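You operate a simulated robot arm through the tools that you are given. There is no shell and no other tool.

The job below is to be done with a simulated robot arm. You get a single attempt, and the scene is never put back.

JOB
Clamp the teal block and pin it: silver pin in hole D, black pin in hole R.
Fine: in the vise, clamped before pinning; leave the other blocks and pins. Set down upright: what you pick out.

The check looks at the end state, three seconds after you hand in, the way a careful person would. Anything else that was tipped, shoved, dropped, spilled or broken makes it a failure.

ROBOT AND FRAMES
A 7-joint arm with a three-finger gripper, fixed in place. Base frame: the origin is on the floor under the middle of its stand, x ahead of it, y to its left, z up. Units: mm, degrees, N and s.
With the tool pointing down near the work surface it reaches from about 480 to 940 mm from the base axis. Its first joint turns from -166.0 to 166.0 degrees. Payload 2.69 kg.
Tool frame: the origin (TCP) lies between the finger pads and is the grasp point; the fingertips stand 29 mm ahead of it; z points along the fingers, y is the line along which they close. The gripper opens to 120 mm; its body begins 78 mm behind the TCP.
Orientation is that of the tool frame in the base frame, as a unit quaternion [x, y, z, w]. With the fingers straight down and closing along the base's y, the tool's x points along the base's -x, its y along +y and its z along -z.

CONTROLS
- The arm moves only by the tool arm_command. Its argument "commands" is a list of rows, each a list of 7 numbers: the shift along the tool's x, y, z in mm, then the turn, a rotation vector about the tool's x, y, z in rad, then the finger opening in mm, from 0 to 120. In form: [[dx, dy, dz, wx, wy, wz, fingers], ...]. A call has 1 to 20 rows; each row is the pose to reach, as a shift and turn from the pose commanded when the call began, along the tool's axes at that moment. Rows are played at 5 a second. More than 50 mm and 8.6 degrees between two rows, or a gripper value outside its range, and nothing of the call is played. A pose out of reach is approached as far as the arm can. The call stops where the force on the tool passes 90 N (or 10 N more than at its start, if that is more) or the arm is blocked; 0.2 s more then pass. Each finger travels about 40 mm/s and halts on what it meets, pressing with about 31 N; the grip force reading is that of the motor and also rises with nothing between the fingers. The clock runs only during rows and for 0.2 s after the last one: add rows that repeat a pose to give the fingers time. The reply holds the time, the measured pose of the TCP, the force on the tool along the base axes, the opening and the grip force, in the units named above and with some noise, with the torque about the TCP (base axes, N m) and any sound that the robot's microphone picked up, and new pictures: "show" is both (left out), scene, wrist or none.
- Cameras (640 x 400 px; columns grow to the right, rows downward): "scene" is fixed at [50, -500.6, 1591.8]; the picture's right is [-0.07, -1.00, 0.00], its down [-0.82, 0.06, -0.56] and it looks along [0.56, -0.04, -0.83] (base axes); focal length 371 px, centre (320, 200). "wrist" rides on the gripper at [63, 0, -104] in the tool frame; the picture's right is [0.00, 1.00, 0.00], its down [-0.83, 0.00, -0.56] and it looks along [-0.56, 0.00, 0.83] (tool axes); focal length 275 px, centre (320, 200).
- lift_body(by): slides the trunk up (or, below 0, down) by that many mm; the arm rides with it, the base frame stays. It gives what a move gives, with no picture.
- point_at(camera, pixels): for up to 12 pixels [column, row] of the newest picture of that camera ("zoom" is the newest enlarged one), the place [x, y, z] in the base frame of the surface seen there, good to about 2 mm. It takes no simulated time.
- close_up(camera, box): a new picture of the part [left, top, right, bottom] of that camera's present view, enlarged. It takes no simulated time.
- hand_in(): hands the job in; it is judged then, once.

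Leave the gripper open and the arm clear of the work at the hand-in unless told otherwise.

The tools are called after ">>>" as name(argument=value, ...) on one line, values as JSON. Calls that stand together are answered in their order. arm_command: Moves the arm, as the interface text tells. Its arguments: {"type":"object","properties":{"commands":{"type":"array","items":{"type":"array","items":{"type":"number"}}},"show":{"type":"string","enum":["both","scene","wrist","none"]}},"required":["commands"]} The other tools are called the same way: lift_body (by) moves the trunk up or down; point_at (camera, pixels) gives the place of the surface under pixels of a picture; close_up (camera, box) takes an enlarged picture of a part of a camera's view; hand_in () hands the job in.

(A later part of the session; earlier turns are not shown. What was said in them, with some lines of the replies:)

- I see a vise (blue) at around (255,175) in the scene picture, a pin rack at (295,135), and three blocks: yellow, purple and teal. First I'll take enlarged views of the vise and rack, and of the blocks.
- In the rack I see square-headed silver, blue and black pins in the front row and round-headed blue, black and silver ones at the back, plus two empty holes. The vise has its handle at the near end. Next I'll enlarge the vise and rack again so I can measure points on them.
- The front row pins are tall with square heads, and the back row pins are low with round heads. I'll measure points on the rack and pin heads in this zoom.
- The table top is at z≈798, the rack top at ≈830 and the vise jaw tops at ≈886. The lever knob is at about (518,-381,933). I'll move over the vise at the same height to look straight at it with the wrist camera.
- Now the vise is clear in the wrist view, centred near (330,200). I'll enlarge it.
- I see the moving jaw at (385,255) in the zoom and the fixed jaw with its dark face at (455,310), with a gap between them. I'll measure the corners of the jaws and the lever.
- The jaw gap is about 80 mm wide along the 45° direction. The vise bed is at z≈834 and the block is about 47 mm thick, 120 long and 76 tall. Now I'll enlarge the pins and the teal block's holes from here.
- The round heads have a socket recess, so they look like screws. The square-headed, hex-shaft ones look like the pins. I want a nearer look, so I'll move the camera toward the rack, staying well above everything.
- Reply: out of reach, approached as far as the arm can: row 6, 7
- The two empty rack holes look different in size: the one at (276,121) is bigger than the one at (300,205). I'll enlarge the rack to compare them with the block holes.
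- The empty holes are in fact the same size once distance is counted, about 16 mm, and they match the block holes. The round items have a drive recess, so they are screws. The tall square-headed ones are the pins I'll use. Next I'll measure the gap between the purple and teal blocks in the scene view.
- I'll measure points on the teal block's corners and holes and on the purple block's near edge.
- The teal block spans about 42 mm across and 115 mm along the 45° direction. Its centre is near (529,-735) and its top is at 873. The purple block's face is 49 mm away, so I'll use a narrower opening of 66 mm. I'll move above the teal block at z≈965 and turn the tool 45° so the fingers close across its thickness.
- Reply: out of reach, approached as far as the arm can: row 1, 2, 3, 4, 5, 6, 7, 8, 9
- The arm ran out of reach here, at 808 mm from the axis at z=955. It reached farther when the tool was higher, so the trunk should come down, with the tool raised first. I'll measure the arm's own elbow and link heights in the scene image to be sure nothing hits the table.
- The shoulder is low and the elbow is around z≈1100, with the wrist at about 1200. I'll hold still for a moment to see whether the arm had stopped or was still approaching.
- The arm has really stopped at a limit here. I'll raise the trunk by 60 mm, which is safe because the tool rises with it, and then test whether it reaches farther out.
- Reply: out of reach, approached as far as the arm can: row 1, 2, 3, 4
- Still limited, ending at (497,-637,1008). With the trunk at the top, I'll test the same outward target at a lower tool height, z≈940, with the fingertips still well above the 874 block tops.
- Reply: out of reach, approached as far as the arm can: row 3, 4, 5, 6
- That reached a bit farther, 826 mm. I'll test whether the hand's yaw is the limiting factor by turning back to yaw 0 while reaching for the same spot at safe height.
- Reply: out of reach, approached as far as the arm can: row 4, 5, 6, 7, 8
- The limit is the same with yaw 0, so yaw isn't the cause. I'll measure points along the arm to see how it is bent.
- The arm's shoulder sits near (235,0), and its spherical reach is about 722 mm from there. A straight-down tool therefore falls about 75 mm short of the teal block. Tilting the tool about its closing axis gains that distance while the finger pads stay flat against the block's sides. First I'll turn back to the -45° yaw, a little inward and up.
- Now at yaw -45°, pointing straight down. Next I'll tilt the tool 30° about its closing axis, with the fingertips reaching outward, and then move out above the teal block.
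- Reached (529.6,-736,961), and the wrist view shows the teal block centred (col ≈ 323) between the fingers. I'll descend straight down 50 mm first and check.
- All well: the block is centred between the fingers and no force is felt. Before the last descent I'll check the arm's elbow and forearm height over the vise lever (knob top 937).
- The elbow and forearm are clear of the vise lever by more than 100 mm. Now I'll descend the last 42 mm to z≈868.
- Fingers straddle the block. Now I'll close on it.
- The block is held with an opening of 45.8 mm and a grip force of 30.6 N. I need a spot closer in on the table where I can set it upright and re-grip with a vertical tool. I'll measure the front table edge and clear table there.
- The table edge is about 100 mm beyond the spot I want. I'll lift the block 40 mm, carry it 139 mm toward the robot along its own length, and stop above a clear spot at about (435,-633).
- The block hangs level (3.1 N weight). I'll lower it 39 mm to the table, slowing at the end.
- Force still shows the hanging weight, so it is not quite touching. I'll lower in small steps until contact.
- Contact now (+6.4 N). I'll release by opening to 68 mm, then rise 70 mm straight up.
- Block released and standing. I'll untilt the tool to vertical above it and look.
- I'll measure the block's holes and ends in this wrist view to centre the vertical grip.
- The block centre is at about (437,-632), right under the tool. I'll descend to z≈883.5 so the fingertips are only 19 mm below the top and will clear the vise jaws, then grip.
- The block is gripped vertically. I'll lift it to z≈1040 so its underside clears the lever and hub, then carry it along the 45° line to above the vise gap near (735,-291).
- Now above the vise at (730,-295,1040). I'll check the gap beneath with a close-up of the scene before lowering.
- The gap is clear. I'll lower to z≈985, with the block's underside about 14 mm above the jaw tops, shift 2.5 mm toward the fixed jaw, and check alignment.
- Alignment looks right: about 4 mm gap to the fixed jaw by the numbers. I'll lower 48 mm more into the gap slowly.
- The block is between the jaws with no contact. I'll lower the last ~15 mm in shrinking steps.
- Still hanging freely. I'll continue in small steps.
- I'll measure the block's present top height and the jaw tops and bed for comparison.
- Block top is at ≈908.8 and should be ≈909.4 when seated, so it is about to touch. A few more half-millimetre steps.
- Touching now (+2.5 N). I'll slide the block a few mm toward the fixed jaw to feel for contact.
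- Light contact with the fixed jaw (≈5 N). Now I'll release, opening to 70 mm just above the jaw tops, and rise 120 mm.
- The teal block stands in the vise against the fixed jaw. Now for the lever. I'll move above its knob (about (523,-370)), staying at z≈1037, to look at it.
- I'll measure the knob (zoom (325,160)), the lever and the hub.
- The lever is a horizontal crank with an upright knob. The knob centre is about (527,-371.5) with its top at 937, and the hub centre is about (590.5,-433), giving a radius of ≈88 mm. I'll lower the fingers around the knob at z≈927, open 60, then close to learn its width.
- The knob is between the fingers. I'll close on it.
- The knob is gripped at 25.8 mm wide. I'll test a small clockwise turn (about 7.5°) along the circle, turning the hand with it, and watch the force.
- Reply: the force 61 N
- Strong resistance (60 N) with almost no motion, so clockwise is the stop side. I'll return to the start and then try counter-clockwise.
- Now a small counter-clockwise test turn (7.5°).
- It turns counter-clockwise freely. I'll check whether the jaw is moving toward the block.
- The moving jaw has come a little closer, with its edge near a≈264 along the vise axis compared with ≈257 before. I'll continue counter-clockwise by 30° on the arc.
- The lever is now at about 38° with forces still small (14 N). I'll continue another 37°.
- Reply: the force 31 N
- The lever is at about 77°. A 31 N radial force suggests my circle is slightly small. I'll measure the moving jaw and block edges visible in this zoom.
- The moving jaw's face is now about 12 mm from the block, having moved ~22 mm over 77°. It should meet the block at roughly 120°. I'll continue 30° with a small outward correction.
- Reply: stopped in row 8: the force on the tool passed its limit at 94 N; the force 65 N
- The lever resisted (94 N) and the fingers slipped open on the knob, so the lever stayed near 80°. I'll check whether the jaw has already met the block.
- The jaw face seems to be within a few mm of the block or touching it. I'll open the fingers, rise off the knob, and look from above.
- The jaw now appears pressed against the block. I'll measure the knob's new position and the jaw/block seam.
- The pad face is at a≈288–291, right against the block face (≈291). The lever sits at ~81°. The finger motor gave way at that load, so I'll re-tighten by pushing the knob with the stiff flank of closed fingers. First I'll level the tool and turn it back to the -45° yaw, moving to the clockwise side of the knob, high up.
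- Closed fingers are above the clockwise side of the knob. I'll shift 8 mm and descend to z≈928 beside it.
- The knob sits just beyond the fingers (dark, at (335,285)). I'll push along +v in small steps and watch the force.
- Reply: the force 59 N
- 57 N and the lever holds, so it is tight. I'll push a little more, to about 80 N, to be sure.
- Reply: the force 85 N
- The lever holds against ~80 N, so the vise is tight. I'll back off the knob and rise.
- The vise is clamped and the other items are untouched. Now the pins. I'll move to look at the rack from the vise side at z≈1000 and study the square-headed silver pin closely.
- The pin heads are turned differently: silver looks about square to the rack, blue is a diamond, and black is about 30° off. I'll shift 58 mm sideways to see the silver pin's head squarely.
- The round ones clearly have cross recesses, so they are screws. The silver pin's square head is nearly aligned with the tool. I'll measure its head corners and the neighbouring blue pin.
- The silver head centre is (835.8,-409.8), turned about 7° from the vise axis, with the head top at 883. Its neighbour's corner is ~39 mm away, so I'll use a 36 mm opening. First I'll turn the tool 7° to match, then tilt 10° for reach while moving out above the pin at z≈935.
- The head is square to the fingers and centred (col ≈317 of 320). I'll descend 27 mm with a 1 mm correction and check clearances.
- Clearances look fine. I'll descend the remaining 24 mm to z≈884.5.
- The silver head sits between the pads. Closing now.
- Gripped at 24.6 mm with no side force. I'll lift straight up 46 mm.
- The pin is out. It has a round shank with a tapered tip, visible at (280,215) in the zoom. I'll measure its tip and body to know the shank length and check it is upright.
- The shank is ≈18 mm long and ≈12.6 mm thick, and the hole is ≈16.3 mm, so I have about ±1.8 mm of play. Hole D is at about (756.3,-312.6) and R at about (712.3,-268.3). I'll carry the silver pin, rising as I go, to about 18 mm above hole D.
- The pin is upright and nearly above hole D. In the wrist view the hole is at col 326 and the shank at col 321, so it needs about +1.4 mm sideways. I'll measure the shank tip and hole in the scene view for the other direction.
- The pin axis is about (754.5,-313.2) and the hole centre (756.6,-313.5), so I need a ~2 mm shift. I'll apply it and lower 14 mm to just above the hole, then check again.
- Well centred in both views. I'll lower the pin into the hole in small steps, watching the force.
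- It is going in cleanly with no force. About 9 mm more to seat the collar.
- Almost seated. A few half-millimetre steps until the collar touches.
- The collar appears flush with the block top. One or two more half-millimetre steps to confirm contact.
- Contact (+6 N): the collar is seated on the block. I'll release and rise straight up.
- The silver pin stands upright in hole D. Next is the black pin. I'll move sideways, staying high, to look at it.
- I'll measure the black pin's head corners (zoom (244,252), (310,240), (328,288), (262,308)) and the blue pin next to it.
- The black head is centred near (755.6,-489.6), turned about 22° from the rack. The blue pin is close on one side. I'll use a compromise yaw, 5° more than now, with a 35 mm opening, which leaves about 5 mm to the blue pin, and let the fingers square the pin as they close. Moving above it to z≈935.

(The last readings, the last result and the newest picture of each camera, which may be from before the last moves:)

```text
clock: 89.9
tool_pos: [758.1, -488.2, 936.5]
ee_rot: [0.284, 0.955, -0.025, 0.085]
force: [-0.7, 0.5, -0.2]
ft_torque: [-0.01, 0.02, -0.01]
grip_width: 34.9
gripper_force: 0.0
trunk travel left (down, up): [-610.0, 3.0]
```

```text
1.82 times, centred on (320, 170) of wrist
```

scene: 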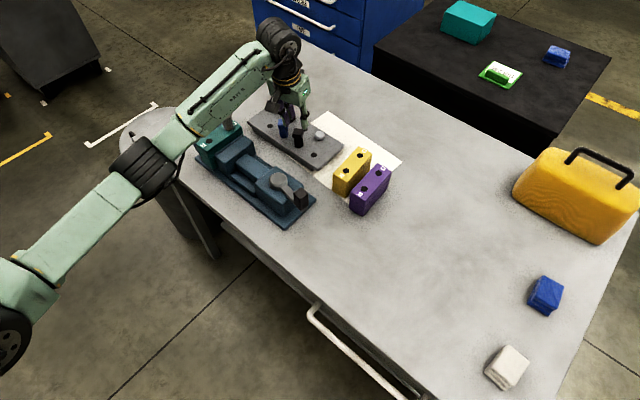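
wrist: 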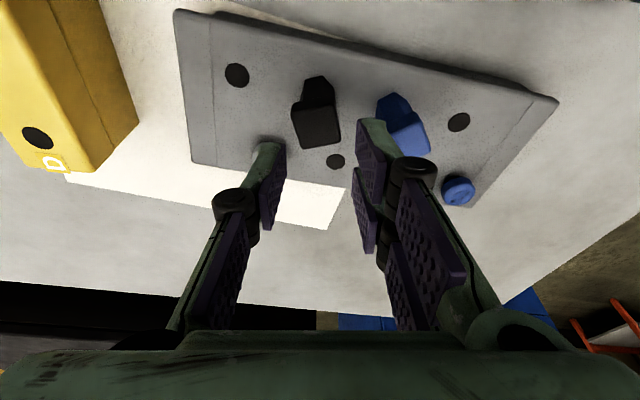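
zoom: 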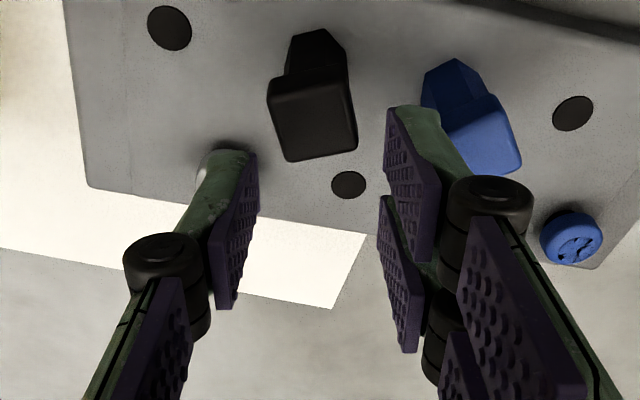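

The pin is 2.4 mm to the left of centre (col 313 of 320), matching the readings. I'll correct and descend 26 mm, then check.

>>> arm_command(commands=[[0, -2.4, 0, 0, 0, 0, 35], [2.3, -2.4, 12.8, 0, 0, 0, 35], [4.55, -2.4, 25.6, 0, 0, 0, 35], [4.55, -2.4, 25.6, 0, 0, 0, 35]], show="wrist")

>>> close_up(camera="wrist", box=[200, 60, 440, 280])

>>> close_up(camera="scene", box=[250, 90, 350, 170])

```text
clock: 90.9
tool_pos: [755.9, -491.3, 909.4]
ee_rot: [0.284, 0.955, -0.026, 0.084]
force: [0.1, 0.0, -0.1]
ft_torque: [-0.03, 0.0, 0.0]
grip_width: 34.9
gripper_force: 0.1
trunk travel left (down, up): [-610.0, 3.0]
```

wrist: 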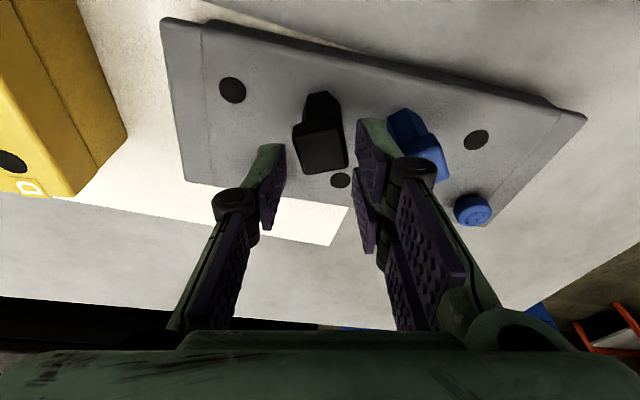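

```text
1.82 times, centred on (320, 170) of wrist
```

zoom: 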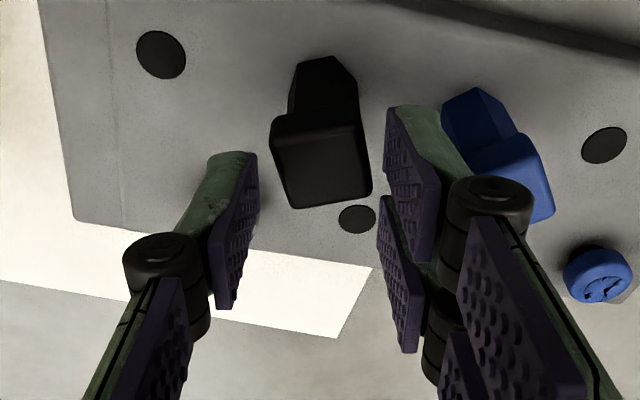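

```text
5.00 times, centred on (300, 130) of scene
```

zoom: 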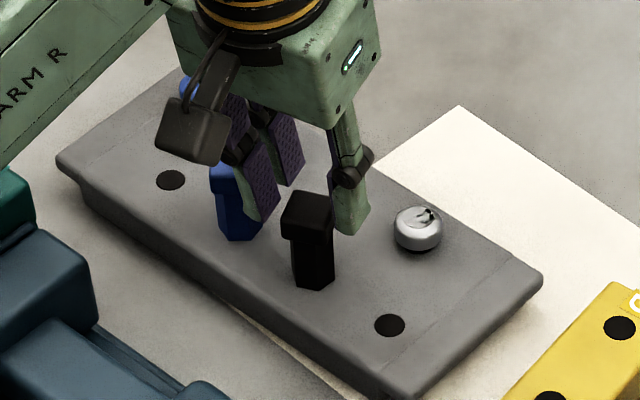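

Centred now (cols 270–372), with no contact with the blue pin. I'll descend the remaining 25 mm slowly.

>>> arm_command(commands=[[0.9, 0, 5, 0, 0, 0, 35], [1.75, 0, 10, 0, 0, 0, 35], [2.6, 0, 15, 0, 0, 0, 35], [3.5, 0, 20, 0, 0, 0, 35], [4.4, 0, 24.8, 0, 0, 0, 35], [4.4, 0, 24.8, 0, 0, 0, 35]], show="wrist")

>>> close_up(camera="wrist", box=[200, 60, 440, 280])

>>> close_up(camera="scene", box=[250, 90, 350, 170])

```text
clock: 92.3
tool_pos: [755.7, -491.1, 884.2]
ee_rot: [0.285, 0.954, -0.025, 0.085]
force: [0.3, 0.4, -0.3]
ft_torque: [0.02, -0.04, 0.01]
grip_width: 34.9
gripper_force: 0.1
trunk travel left (down, up): [-610.0, 3.0]
```

wrist: 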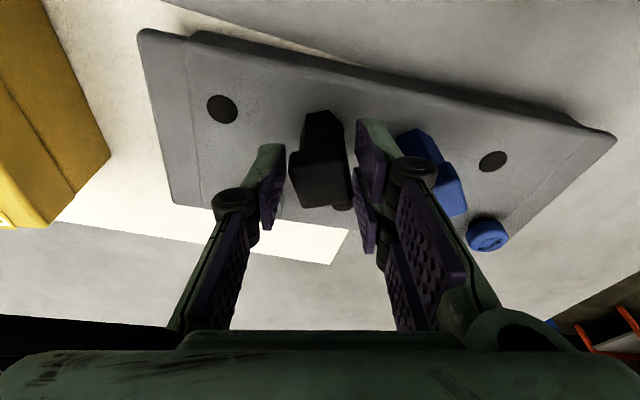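

```text
1.82 times, centred on (320, 170) of wrist
```

zoom: 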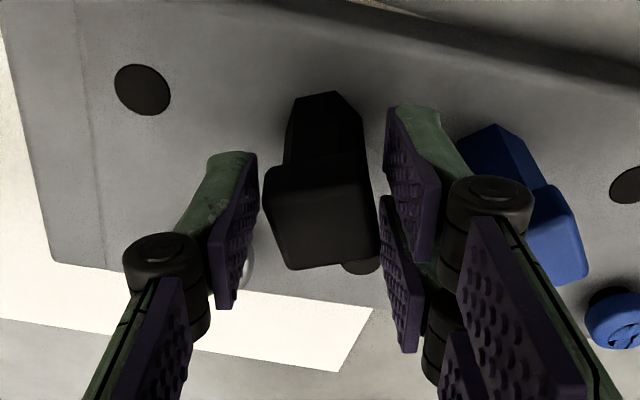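

```text
5.00 times, centred on (300, 130) of scene
```

zoom: 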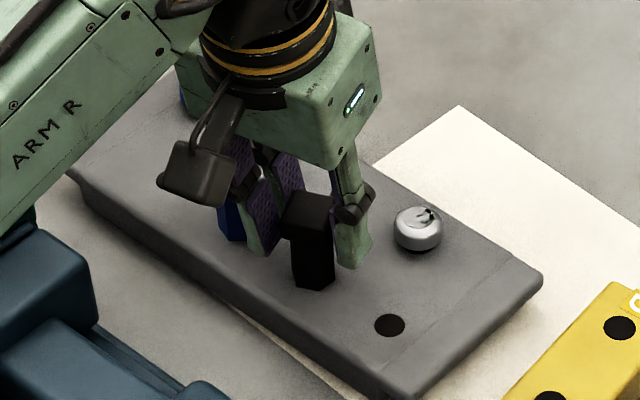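

The black head is between the pads and the blue pin is clear. Closing.

>>> arm_command(commands=[[0, 0, 0, 0, 0, 0, 31], [0, 0, 0, 0, 0, 0, 27], [0, 0, 0, 0, 0, 0, 20], [0, 0, 0, 0, 0, 0, 15], [0, 0, 0, 0, 0, 0, 15], [0, 0, 0, 0, 0, 0, 15]], show="wrist")

>>> close_up(camera="wrist", box=[200, 60, 440, 280])

```text
clock: 93.7
tool_pos: [756.0, -490.9, 884.5]
ee_rot: [0.285, 0.954, -0.026, 0.085]
force: [0.1, -0.8, 1.9]
ft_torque: [-0.01, -0.05, -0.02]
grip_width: 24.7
gripper_force: 31.3
trunk travel left (down, up): [-610.0, 3.0]
```

wrist: 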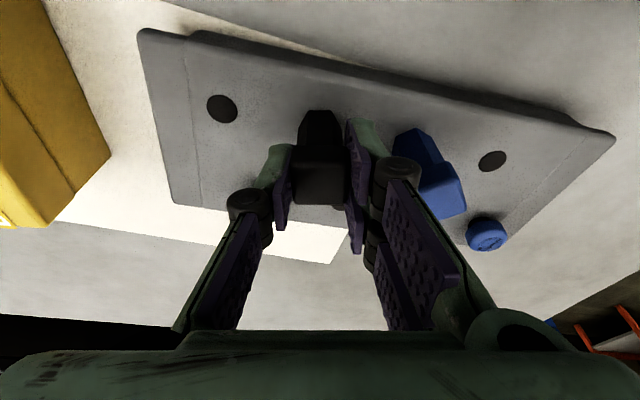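

```text
1.82 times, centred on (320, 170) of wrist
```

zoom: 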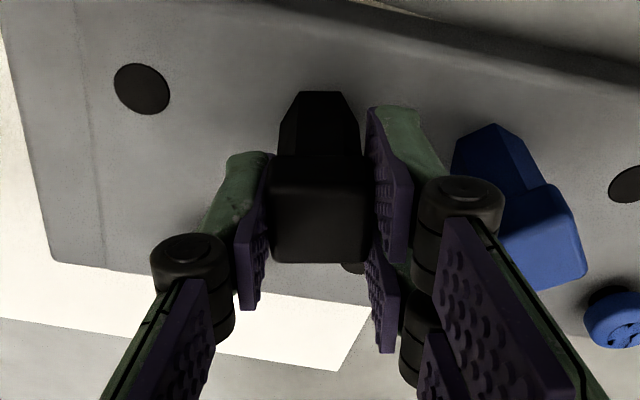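

The pin squared itself in the fingers (24.7 mm). I'll lift it straight up 46 mm.

>>> arm_command(commands=[[-1.0, 0, -5.9, 0, 0, 0, 15], [-2.6, 0, -14.8, 0, 0, 0, 15], [-4.3, 0, -24.6, 0, 0, 0, 15], [-6.1, 0, -34.5, 0, 0, 0, 15], [-8.0, 0, -45.3, 0, 0, 0, 15], [-8.0, 0, -45.3, 0, 0, 0, 15]], show="both")

>>> close_up(camera="scene", box=[250, 90, 350, 170])

```text
clock: 95.1
tool_pos: [755.5, -490.1, 930.0]
ee_rot: [0.284, 0.955, -0.025, 0.085]
force: [0.2, -0.6, -0.3]
ft_torque: [-0.02, 0.01, -0.01]
grip_width: 24.7
gripper_force: 31.0
trunk travel left (down, up): [-610.0, 3.0]
```

scene: 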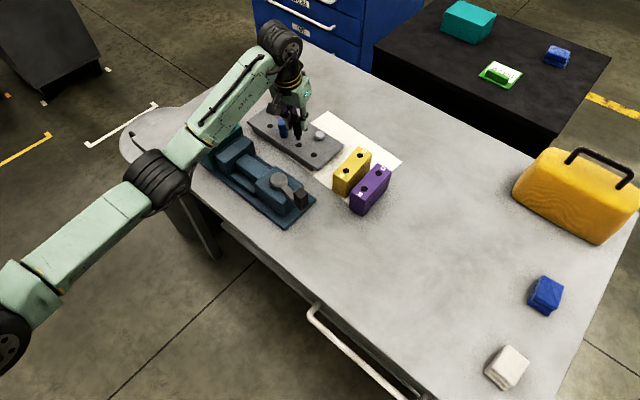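
wrist: 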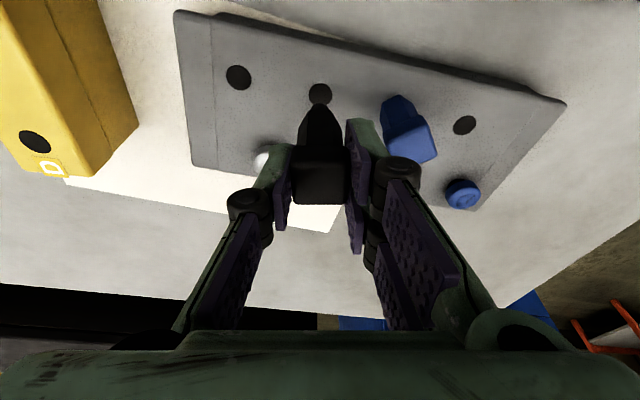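

```text
5.00 times, centred on (300, 130) of scene
```

zoom: 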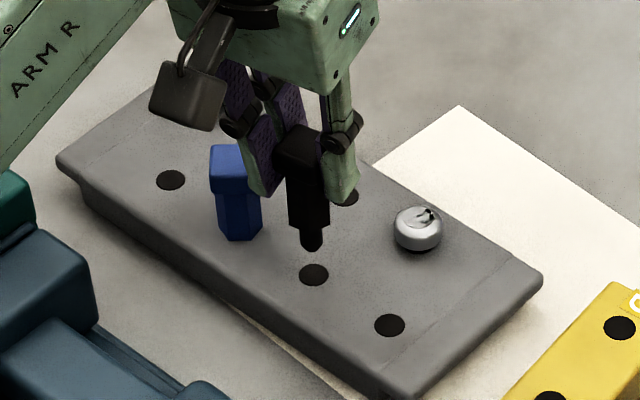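

The black pin is out, hanging upright. I'll measure its tip against its rack hole to know its offset from the tool.

>>> point_at(camera="zoom", pixels=[[314, 274], [299, 274], [328, 274], [314, 264], [314, 284], [311, 240], [311, 232], [302, 236], [321, 236], [171, 180]])

```text
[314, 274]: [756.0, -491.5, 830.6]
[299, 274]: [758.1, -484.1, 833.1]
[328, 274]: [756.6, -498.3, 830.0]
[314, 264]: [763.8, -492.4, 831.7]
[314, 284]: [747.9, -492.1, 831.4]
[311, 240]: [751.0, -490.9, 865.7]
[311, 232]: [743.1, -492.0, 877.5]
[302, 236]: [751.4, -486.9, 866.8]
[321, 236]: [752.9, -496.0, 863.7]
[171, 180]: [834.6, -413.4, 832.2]
```

Hole centre (756.2,-491.5) and pin axis ≈ (756,-491.2), so the pin is almost exactly under the tool. Hole R is at about (712.1,-269.2). I'll carry the pin up and over to above R, keeping its tip above the silver pin's head (962).

>>> arm_command(commands=[[10.3, 16.2, -32.3, 0, 0, 0, 15], [19.7, 32.4, -69.5, 0, 0, 0, 15], [29.1, 48.6, -106.8, 0, 0, 0, 15], [48.9, 72.9, -130.6, 0, 0, 0, 15], [72.3, 97.2, -134.8, 0, 0, 0, 15], [95.6, 121.5, -138.9, 0, 0, 0, 15], [118.9, 145.8, -143.1, 0, 0, 0, 15], [134.4, 162, -145.8, 0, 0, 0, 15], [134.4, 162, -145.8, 0, 0, 0, 15]], show="both")

```text
clock: 97.1
tool_pos: [711.7, -267.9, 1049.0]
ee_rot: [0.284, 0.955, -0.025, 0.084]
force: [-1.0, -0.3, -0.6]
ft_torque: [-0.01, 0.02, 0.02]
grip_width: 24.5
gripper_force: 31.4
trunk travel left (down, up): [-610.0, 3.0]
```

scene: 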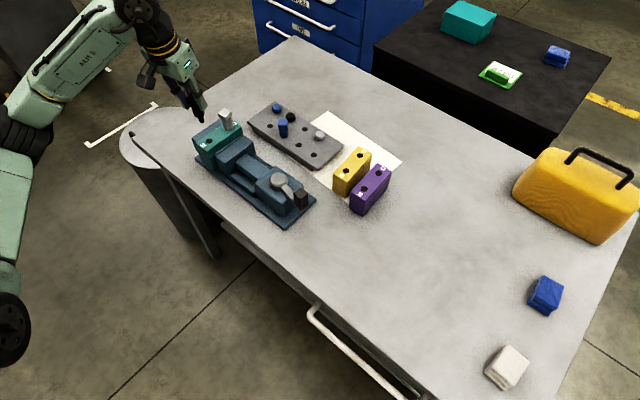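
wrist: 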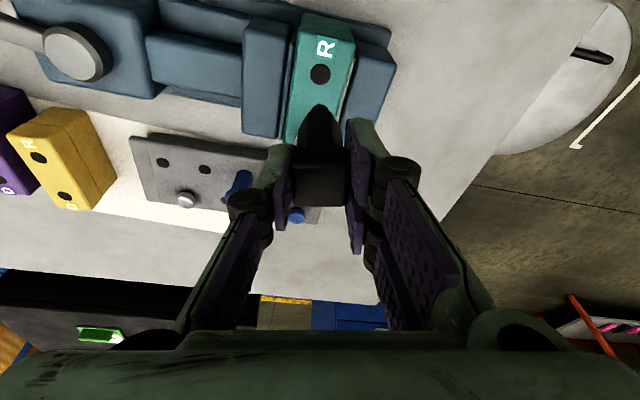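

Above R now. I'll lower 48 mm so the tip is ≈17 mm over the block, then check alignment.

>>> arm_command(commands=[[2.8, 0, 15.8, 0, 0, 0, 15], [5.6, 0, 31.5, 0, 0, 0, 15], [8.4, 0, 47.3, 0, 0, 0, 15], [8.4, 0, 47.3, 0, 0, 0, 15]], show="both")

>>> close_up(camera="wrist", box=[260, 60, 380, 180])

>>> close_up(camera="scene", box=[190, 105, 230, 155])

```text
clock: 98.1
tool_pos: [712.4, -270.0, 1002.9]
ee_rot: [0.285, 0.955, -0.024, 0.084]
force: [0.1, 0.6, -0.9]
ft_torque: [0.0, -0.01, 0.01]
grip_width: 24.3
gripper_force: 31.2
trunk travel left (down, up): [-610.0, 3.0]
```

scene: 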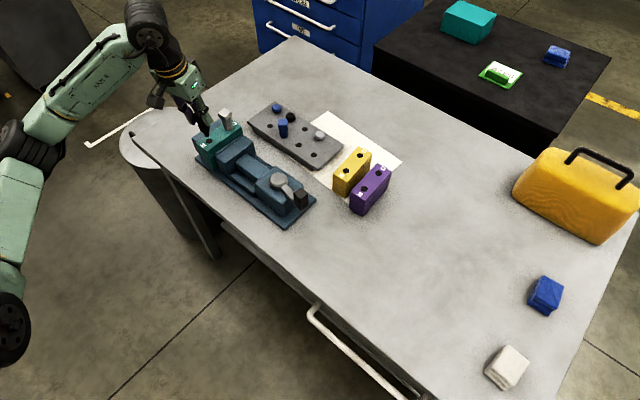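
wrist: 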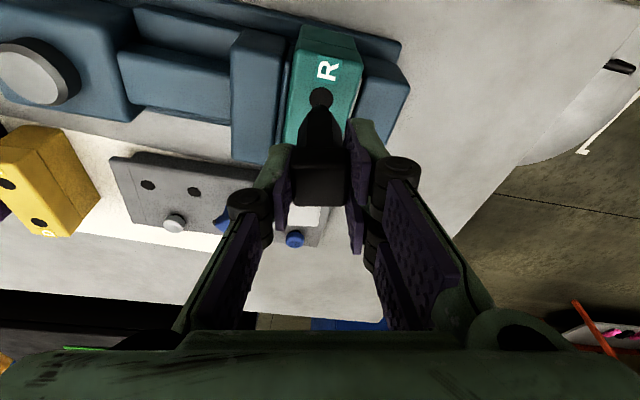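

```text
3.33 times, centred on (320, 120) of wrist
```

zoom: 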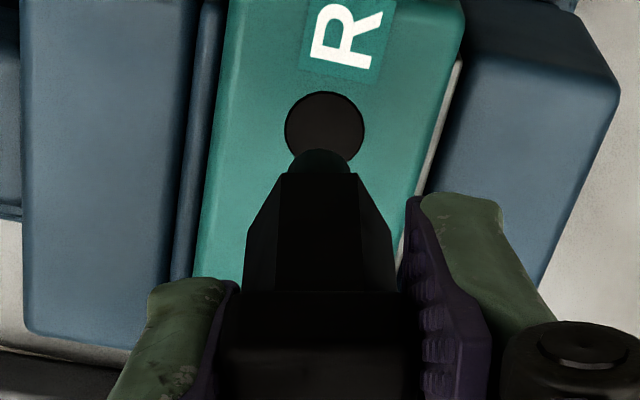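

```text
8.00 times, centred on (210, 130) of scene
```

zoom: 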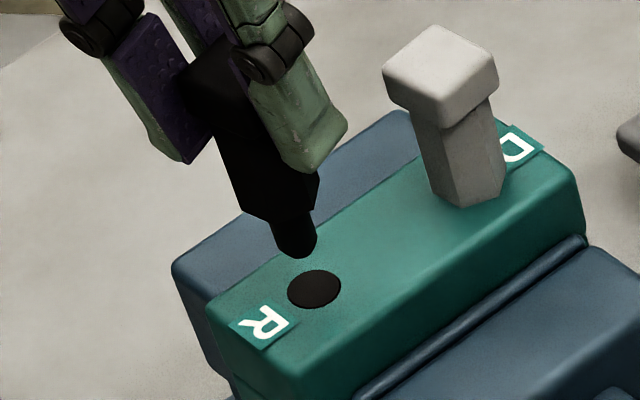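

I'll measure the hole R and the shank in this zoom.

>>> point_at(camera="zoom", pixels=[[314, 289], [288, 290], [340, 287], [314, 271], [314, 307], [296, 238], [293, 228], [300, 250], [276, 232], [315, 228]])

```text
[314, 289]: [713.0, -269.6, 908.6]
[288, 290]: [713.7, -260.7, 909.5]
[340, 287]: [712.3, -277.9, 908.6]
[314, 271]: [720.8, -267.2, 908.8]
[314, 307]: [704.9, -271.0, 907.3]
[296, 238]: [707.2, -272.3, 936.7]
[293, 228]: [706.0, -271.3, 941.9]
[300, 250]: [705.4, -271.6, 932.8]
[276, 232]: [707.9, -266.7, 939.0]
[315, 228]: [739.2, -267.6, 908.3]
```

The hole is at (712.9,-269.4) and the pin axis ≈ (712.4,-269.7): good to ~0.6 mm. I'll apply 0.6 mm and lower 14 mm.

>>> arm_command(commands=[[1.2, 0.6, 6.9, 0, 0, 0, 15], [2.45, 0.6, 13.8, 0, 0, 0, 15], [2.45, 0.6, 13.8, 0, 0, 0, 15]], show="none")

>>> close_up(camera="wrist", box=[260, 60, 380, 180])

>>> close_up(camera="scene", box=[190, 105, 230, 155])

```text
clock: 98.9
tool_pos: [712.2, -268.9, 989.1]
ee_rot: [0.284, 0.955, -0.025, 0.084]
force: [0.5, 0.5, -1.3]
ft_torque: [-0.02, 0.0, -0.04]
grip_width: 24.7
gripper_force: 30.4
trunk travel left (down, up): [-610.0, 3.0]
```

```text
3.33 times, centred on (320, 120) of wrist
```

zoom: 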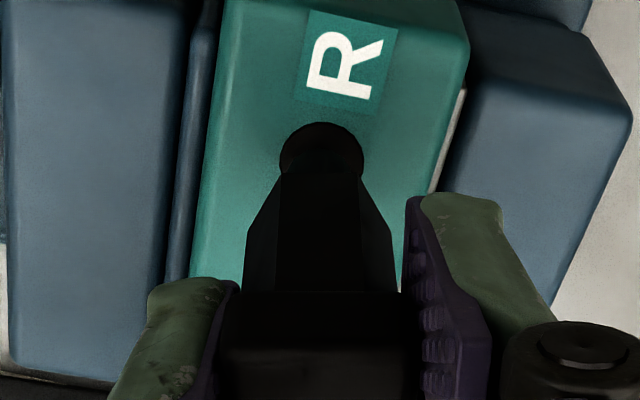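

```text
8.00 times, centred on (210, 130) of scene
```

zoom: 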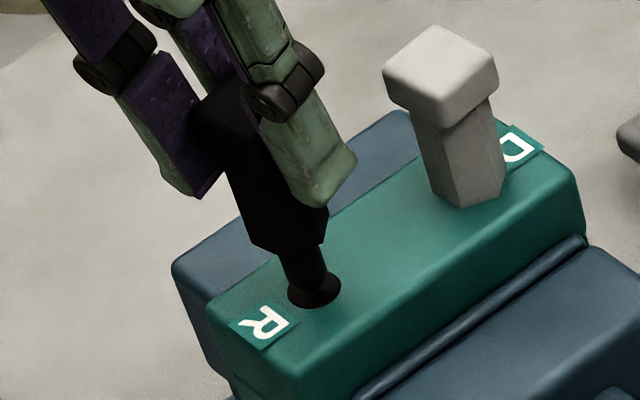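

Centred in both views. Lowering into the hole in small steps.

>>> arm_command(commands=[[0.5, 0, 3, 0, 0, 0, 15], [1.05, 0, 5.9, 0, 0, 0, 15], [1.6, 0, 8.9, 0, 0, 0, 15], [2.1, 0, 11.8, 0, 0, 0, 15], [2.1, 0, 11.8, 0, 0, 0, 15]], show="none")

>>> close_up(camera="scene", box=[190, 105, 230, 155])

```text
clock: 100.1
tool_pos: [712.1, -268.3, 976.4]
ee_rot: [0.285, 0.955, -0.026, 0.084]
force: [-0.2, 0.2, -1.0]
ft_torque: [0.01, 0.01, -0.01]
grip_width: 24.4
gripper_force: 31.1
trunk travel left (down, up): [-610.0, 3.0]
```

```text
8.00 times, centred on (210, 130) of scene
```

zoom: 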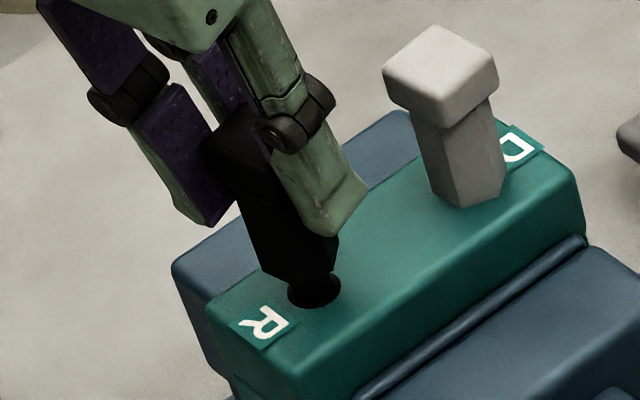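

It is entering with no force. Continuing down.

>>> arm_command(commands=[[0.6, 0, 3.5, 0, 0, 0, 15], [1.2, 0, 7, 0, 0, 0, 15], [1.75, 0, 9.9, 0, 0, 0, 15], [2.1, 0, 11.8, 0, 0, 0, 15], [2.3, 0, 12.8, 0, 0, 0, 15], [2.3, 0, 12.8, 0, 0, 0, 15]], show="none")

>>> close_up(camera="scene", box=[190, 105, 230, 155])

```text
clock: 101.5
tool_pos: [713.6, -266.6, 964.6]
ee_rot: [0.286, 0.954, -0.025, 0.084]
force: [-0.7, 0.5, -1.4]
ft_torque: [0.0, -0.02, -0.02]
grip_width: 24.5
gripper_force: 31.4
trunk travel left (down, up): [-610.0, 3.0]
```

```text
8.00 times, centred on (210, 130) of scene
```

zoom: 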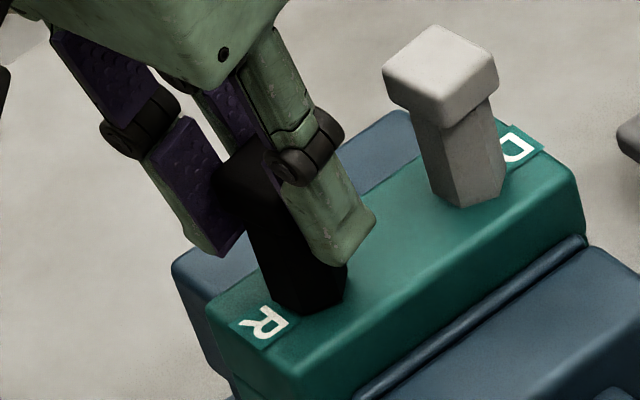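

Nearly seated. Small steps until contact.

>>> arm_command(commands=[[0.09, 0, 0.5, 0, 0, 0, 15], [0.17, 0, 1.0, 0, 0, 0, 15], [0.26, 0, 1.5, 0, 0, 0, 15], [0.26, 0, 1.5, 0, 0, 0, 15]], show="none")

```text
clock: 102.5
tool_pos: [712.2, -268.1, 961.0]
ee_rot: [0.284, 0.955, -0.025, 0.084]
force: [-0.7, 0.9, -0.3]
ft_torque: [-0.01, -0.01, -0.01]
grip_width: 24.5
gripper_force: 30.9
trunk travel left (down, up): [-610.0, 3.0]
```

>>> arm_command(commands=[[0.09, 0, 0.5, 0, 0, 0, 15], [0.17, 0, 1.0, 0, 0, 0, 15], [0.17, 0, 1.0, 0, 0, 0, 15]], show="none")

```text
clock: 103.3
tool_pos: [712.2, -267.9, 960.2]
ee_rot: [0.284, 0.955, -0.025, 0.085]
force: [0.7, 1.1, 0.8]
ft_torque: [0.04, -0.04, 0.03]
grip_width: 24.6
gripper_force: 30.6
trunk travel left (down, up): [-610.0, 3.0]
```

>>> arm_command(commands=[[0.09, 0, 0.5, 0, 0, 0, 15], [0.17, 0, 1.0, 0, 0, 0, 15], [0.17, 0, 1.0, 0, 0, 0, 15]], show="none")

>>> close_up(camera="scene", box=[190, 105, 230, 155])

```text
clock: 104.1
tool_pos: [712.1, -268.7, 960.4]
ee_rot: [0.285, 0.954, -0.026, 0.086]
force: [1.8, -1.1, 8.1]
ft_torque: [0.0, -0.09, -0.01]
grip_width: 24.6
gripper_force: 31.4
trunk travel left (down, up): [-610.0, 3.0]
```

```text
8.00 times, centred on (210, 130) of scene
```

zoom: 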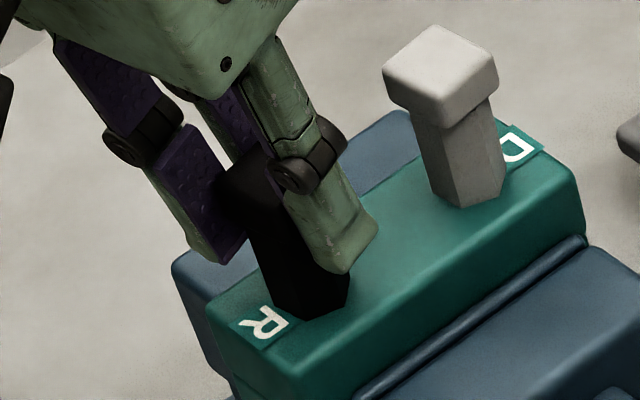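

Contact (+8 N): the black pin is seated. I'll release, open to 38, and rise 90 mm.

>>> arm_command(commands=[[0, 0, 0, 0, 0, 0, 30], [0, 0, 0, 0, 0, 0, 38], [0, 0, 0, 0, 0, 0, 38], [-1.75, 0, -9.9, 0, 0, 0, 38], [-5.2, 0, -29.6, 0, 0, 0, 38], [-10.5, 0, -59, 0, 0, 0, 38], [-15.7, 0, -88.6, 0, 0, 0, 60], [-15.7, 0, -88.6, 0, 0, 0, 60]], show="both")

>>> close_up(camera="scene", box=[180, 90, 280, 180])

```text
clock: 105.9
tool_pos: [712.9, -268.0, 1049.7]
ee_rot: [0.284, 0.955, -0.025, 0.084]
force: [-0.5, 0.2, 0.1]
ft_torque: [0.02, 0.01, 0.02]
grip_width: 60.1
gripper_force: 0.1
trunk travel left (down, up): [-610.0, 3.0]
```

scene: 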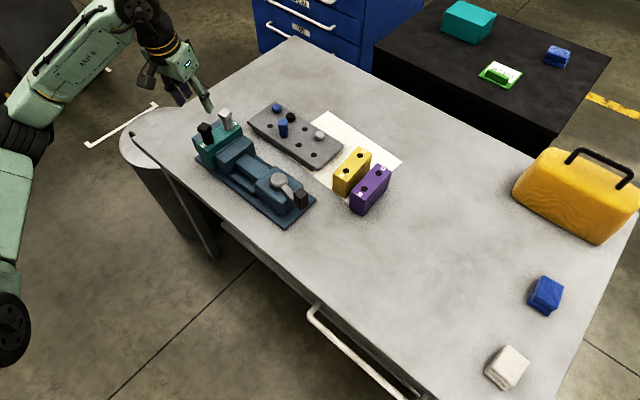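
wrist: 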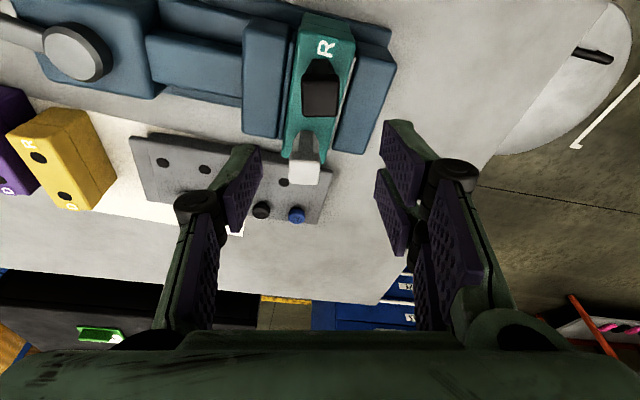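

```text
4.44 times, centred on (230, 135) of scene
```

zoom: 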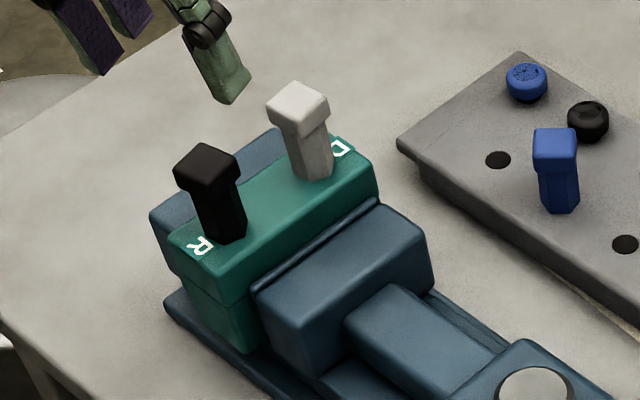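

Both pins are in: silver in D, black in R, both upright and seated. I'll move the arm back clear of the work with the gripper open.

>>> arm_command(commands=[[10, 0, -30, 0, 0, 0, 70], [35, 0, -55, 0, 0, 0, 80], [65, 0, -70, 0, 0, 0, 90], [95, 0, -78, 0, 0, 0, 100], [125, 0, -84, 0, 0, 0, 110], [155, 0, -88, 0, 0, 0, 120], [185, 0, -92, 0, 0, 0, 120], [185, 0, -92, 0, 0, 0, 120]], show="both")

>>> close_up(camera="scene", box=[180, 90, 350, 240])

>>> close_up(camera="wrist", box=[200, 0, 440, 230])

```text
clock: 107.7
tool_pos: [546.7, -161.1, 1107.9]
ee_rot: [0.284, 0.955, -0.024, 0.085]
force: [-0.4, 0.7, 0.4]
ft_torque: [-0.03, 0.02, -0.03]
grip_width: 119.8
gripper_force: 0.0
trunk travel left (down, up): [-610.0, 3.0]
```

scene: 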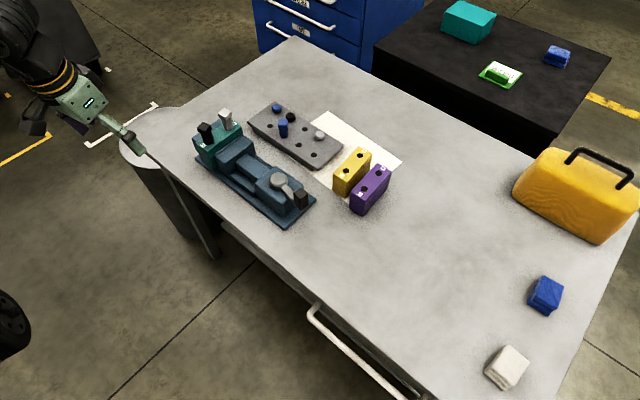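
wrist: 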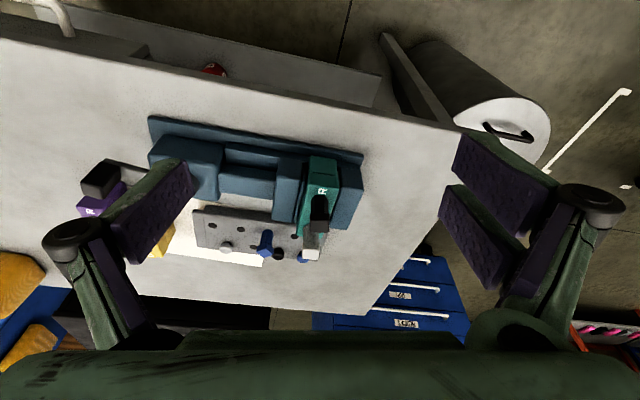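

```text
2.67 times, centred on (265, 165) of scene
```

zoom: 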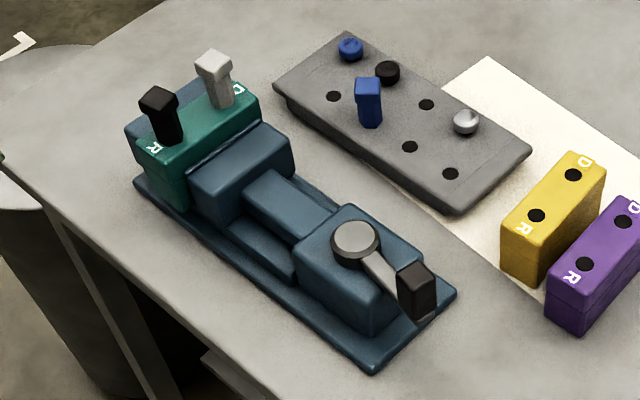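

```text
1.74 times, centred on (320, 115) of wrist
```

zoom: 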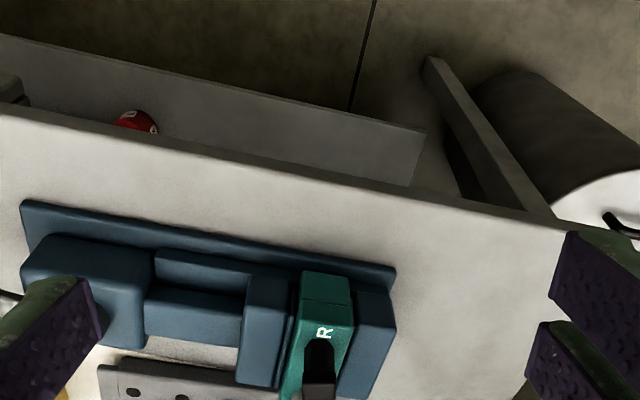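

Everything is in place. I'll take a final close look at the jaw/block seam and the lever to confirm the clamp, and compare the other objects.

>>> close_up(camera="scene", box=[190, 110, 250, 160])

>>> close_up(camera="wrist", box=[270, 140, 370, 240])

```text
8.00 times, centred on (220, 135) of scene
```

zoom: 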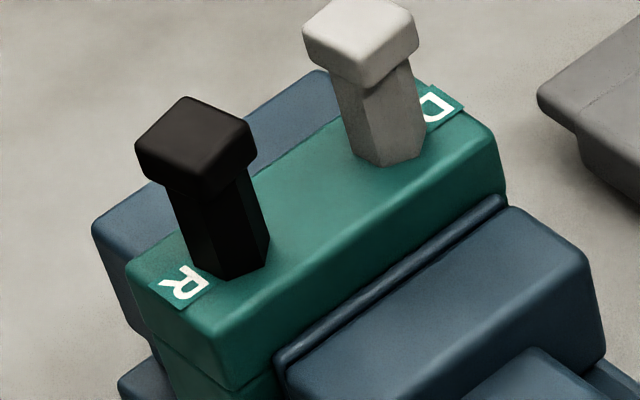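

```text
4.00 times, centred on (320, 190) of wrist
```

zoom: 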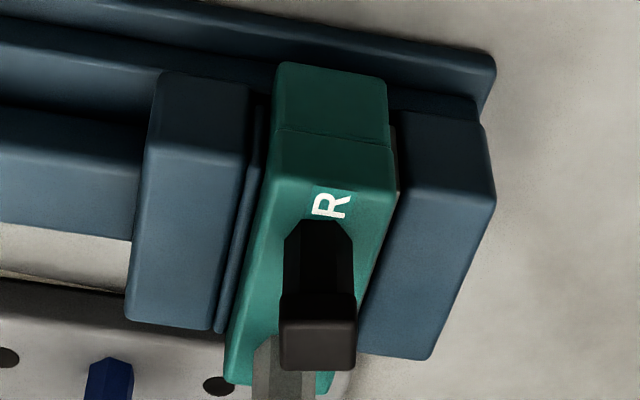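

>>> close_up(camera="wrist", box=[290, 150, 350, 190])

>>> close_up(camera="scene", box=[205, 135, 245, 165])

```text
10.00 times, centred on (320, 170) of wrist
```

zoom: 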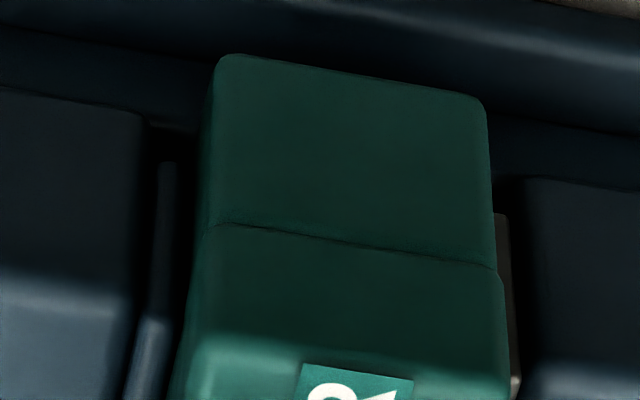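

```text
13.33 times, centred on (225, 150) of scene
```

zoom: 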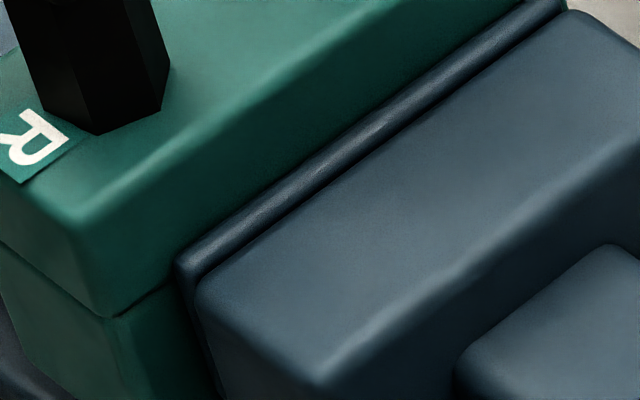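

I'll measure across the seam to verify contact.

>>> point_at(camera="zoom", pixels=[[375, 125], [368, 118], [360, 112], [350, 105], [340, 98], [385, 135], [400, 145], [200, 245], [195, 235], [185, 225], [170, 215], [210, 260]])

>>> point_at(camera="wrist", pixels=[[306, 170], [308, 165], [309, 172], [311, 175], [340, 180], [338, 178], [342, 172], [298, 165]])

```text
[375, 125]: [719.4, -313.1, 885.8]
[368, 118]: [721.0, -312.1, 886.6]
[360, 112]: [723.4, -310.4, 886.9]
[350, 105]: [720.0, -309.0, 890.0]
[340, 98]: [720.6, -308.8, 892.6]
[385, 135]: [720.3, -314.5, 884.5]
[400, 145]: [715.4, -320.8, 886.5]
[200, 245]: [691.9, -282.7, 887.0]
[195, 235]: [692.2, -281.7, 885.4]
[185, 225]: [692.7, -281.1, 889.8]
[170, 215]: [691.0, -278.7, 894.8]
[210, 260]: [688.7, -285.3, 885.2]
```

```text
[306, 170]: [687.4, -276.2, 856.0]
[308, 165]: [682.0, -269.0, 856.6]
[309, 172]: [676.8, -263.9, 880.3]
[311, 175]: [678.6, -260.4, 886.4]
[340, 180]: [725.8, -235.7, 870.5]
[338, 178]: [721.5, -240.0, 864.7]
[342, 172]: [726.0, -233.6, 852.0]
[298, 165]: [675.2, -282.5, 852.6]
```

The jaw pad reaches a≈290–292 and the block face is at a≈291, so they are in contact and the block is held against the fixed jaw. Silver is in D and black is in R. The other blocks, the blue pin, the screws and the rack are where they were. The gripper is open and the arm is clear, so I'm handing in.

>>> hand_in()

```text
The job is handed in.
```

I clamped the teal block in the vise and then pinned it: the silver pin is in hole D and the black pin is in hole R. Both pins stand upright, with their collars resting on the block. I've handed the job in, but no verdict came back.

- **Clamp:** the jaw pad meets the block to within about 1 mm. The lever didn't move under a push of about 80 N.
- **Choice of pins:** there were two silver and two black items in the rack. I took the tall square-headed ones as the pins, because the low round-headed ones have cross-slots and look like screws.
- **Extra set-down:** with the tool straight down, the arm couldn't reach the teal block where it stood. I picked it up with the tool tilted, set it down upright nearer the robot and gripped it again before loading the vise.
- **Everything else:** the yellow and purple blocks, the blue pin, the screws and the rack look untouched in the last pictures. The gripper is open and the arm is clear of the work.
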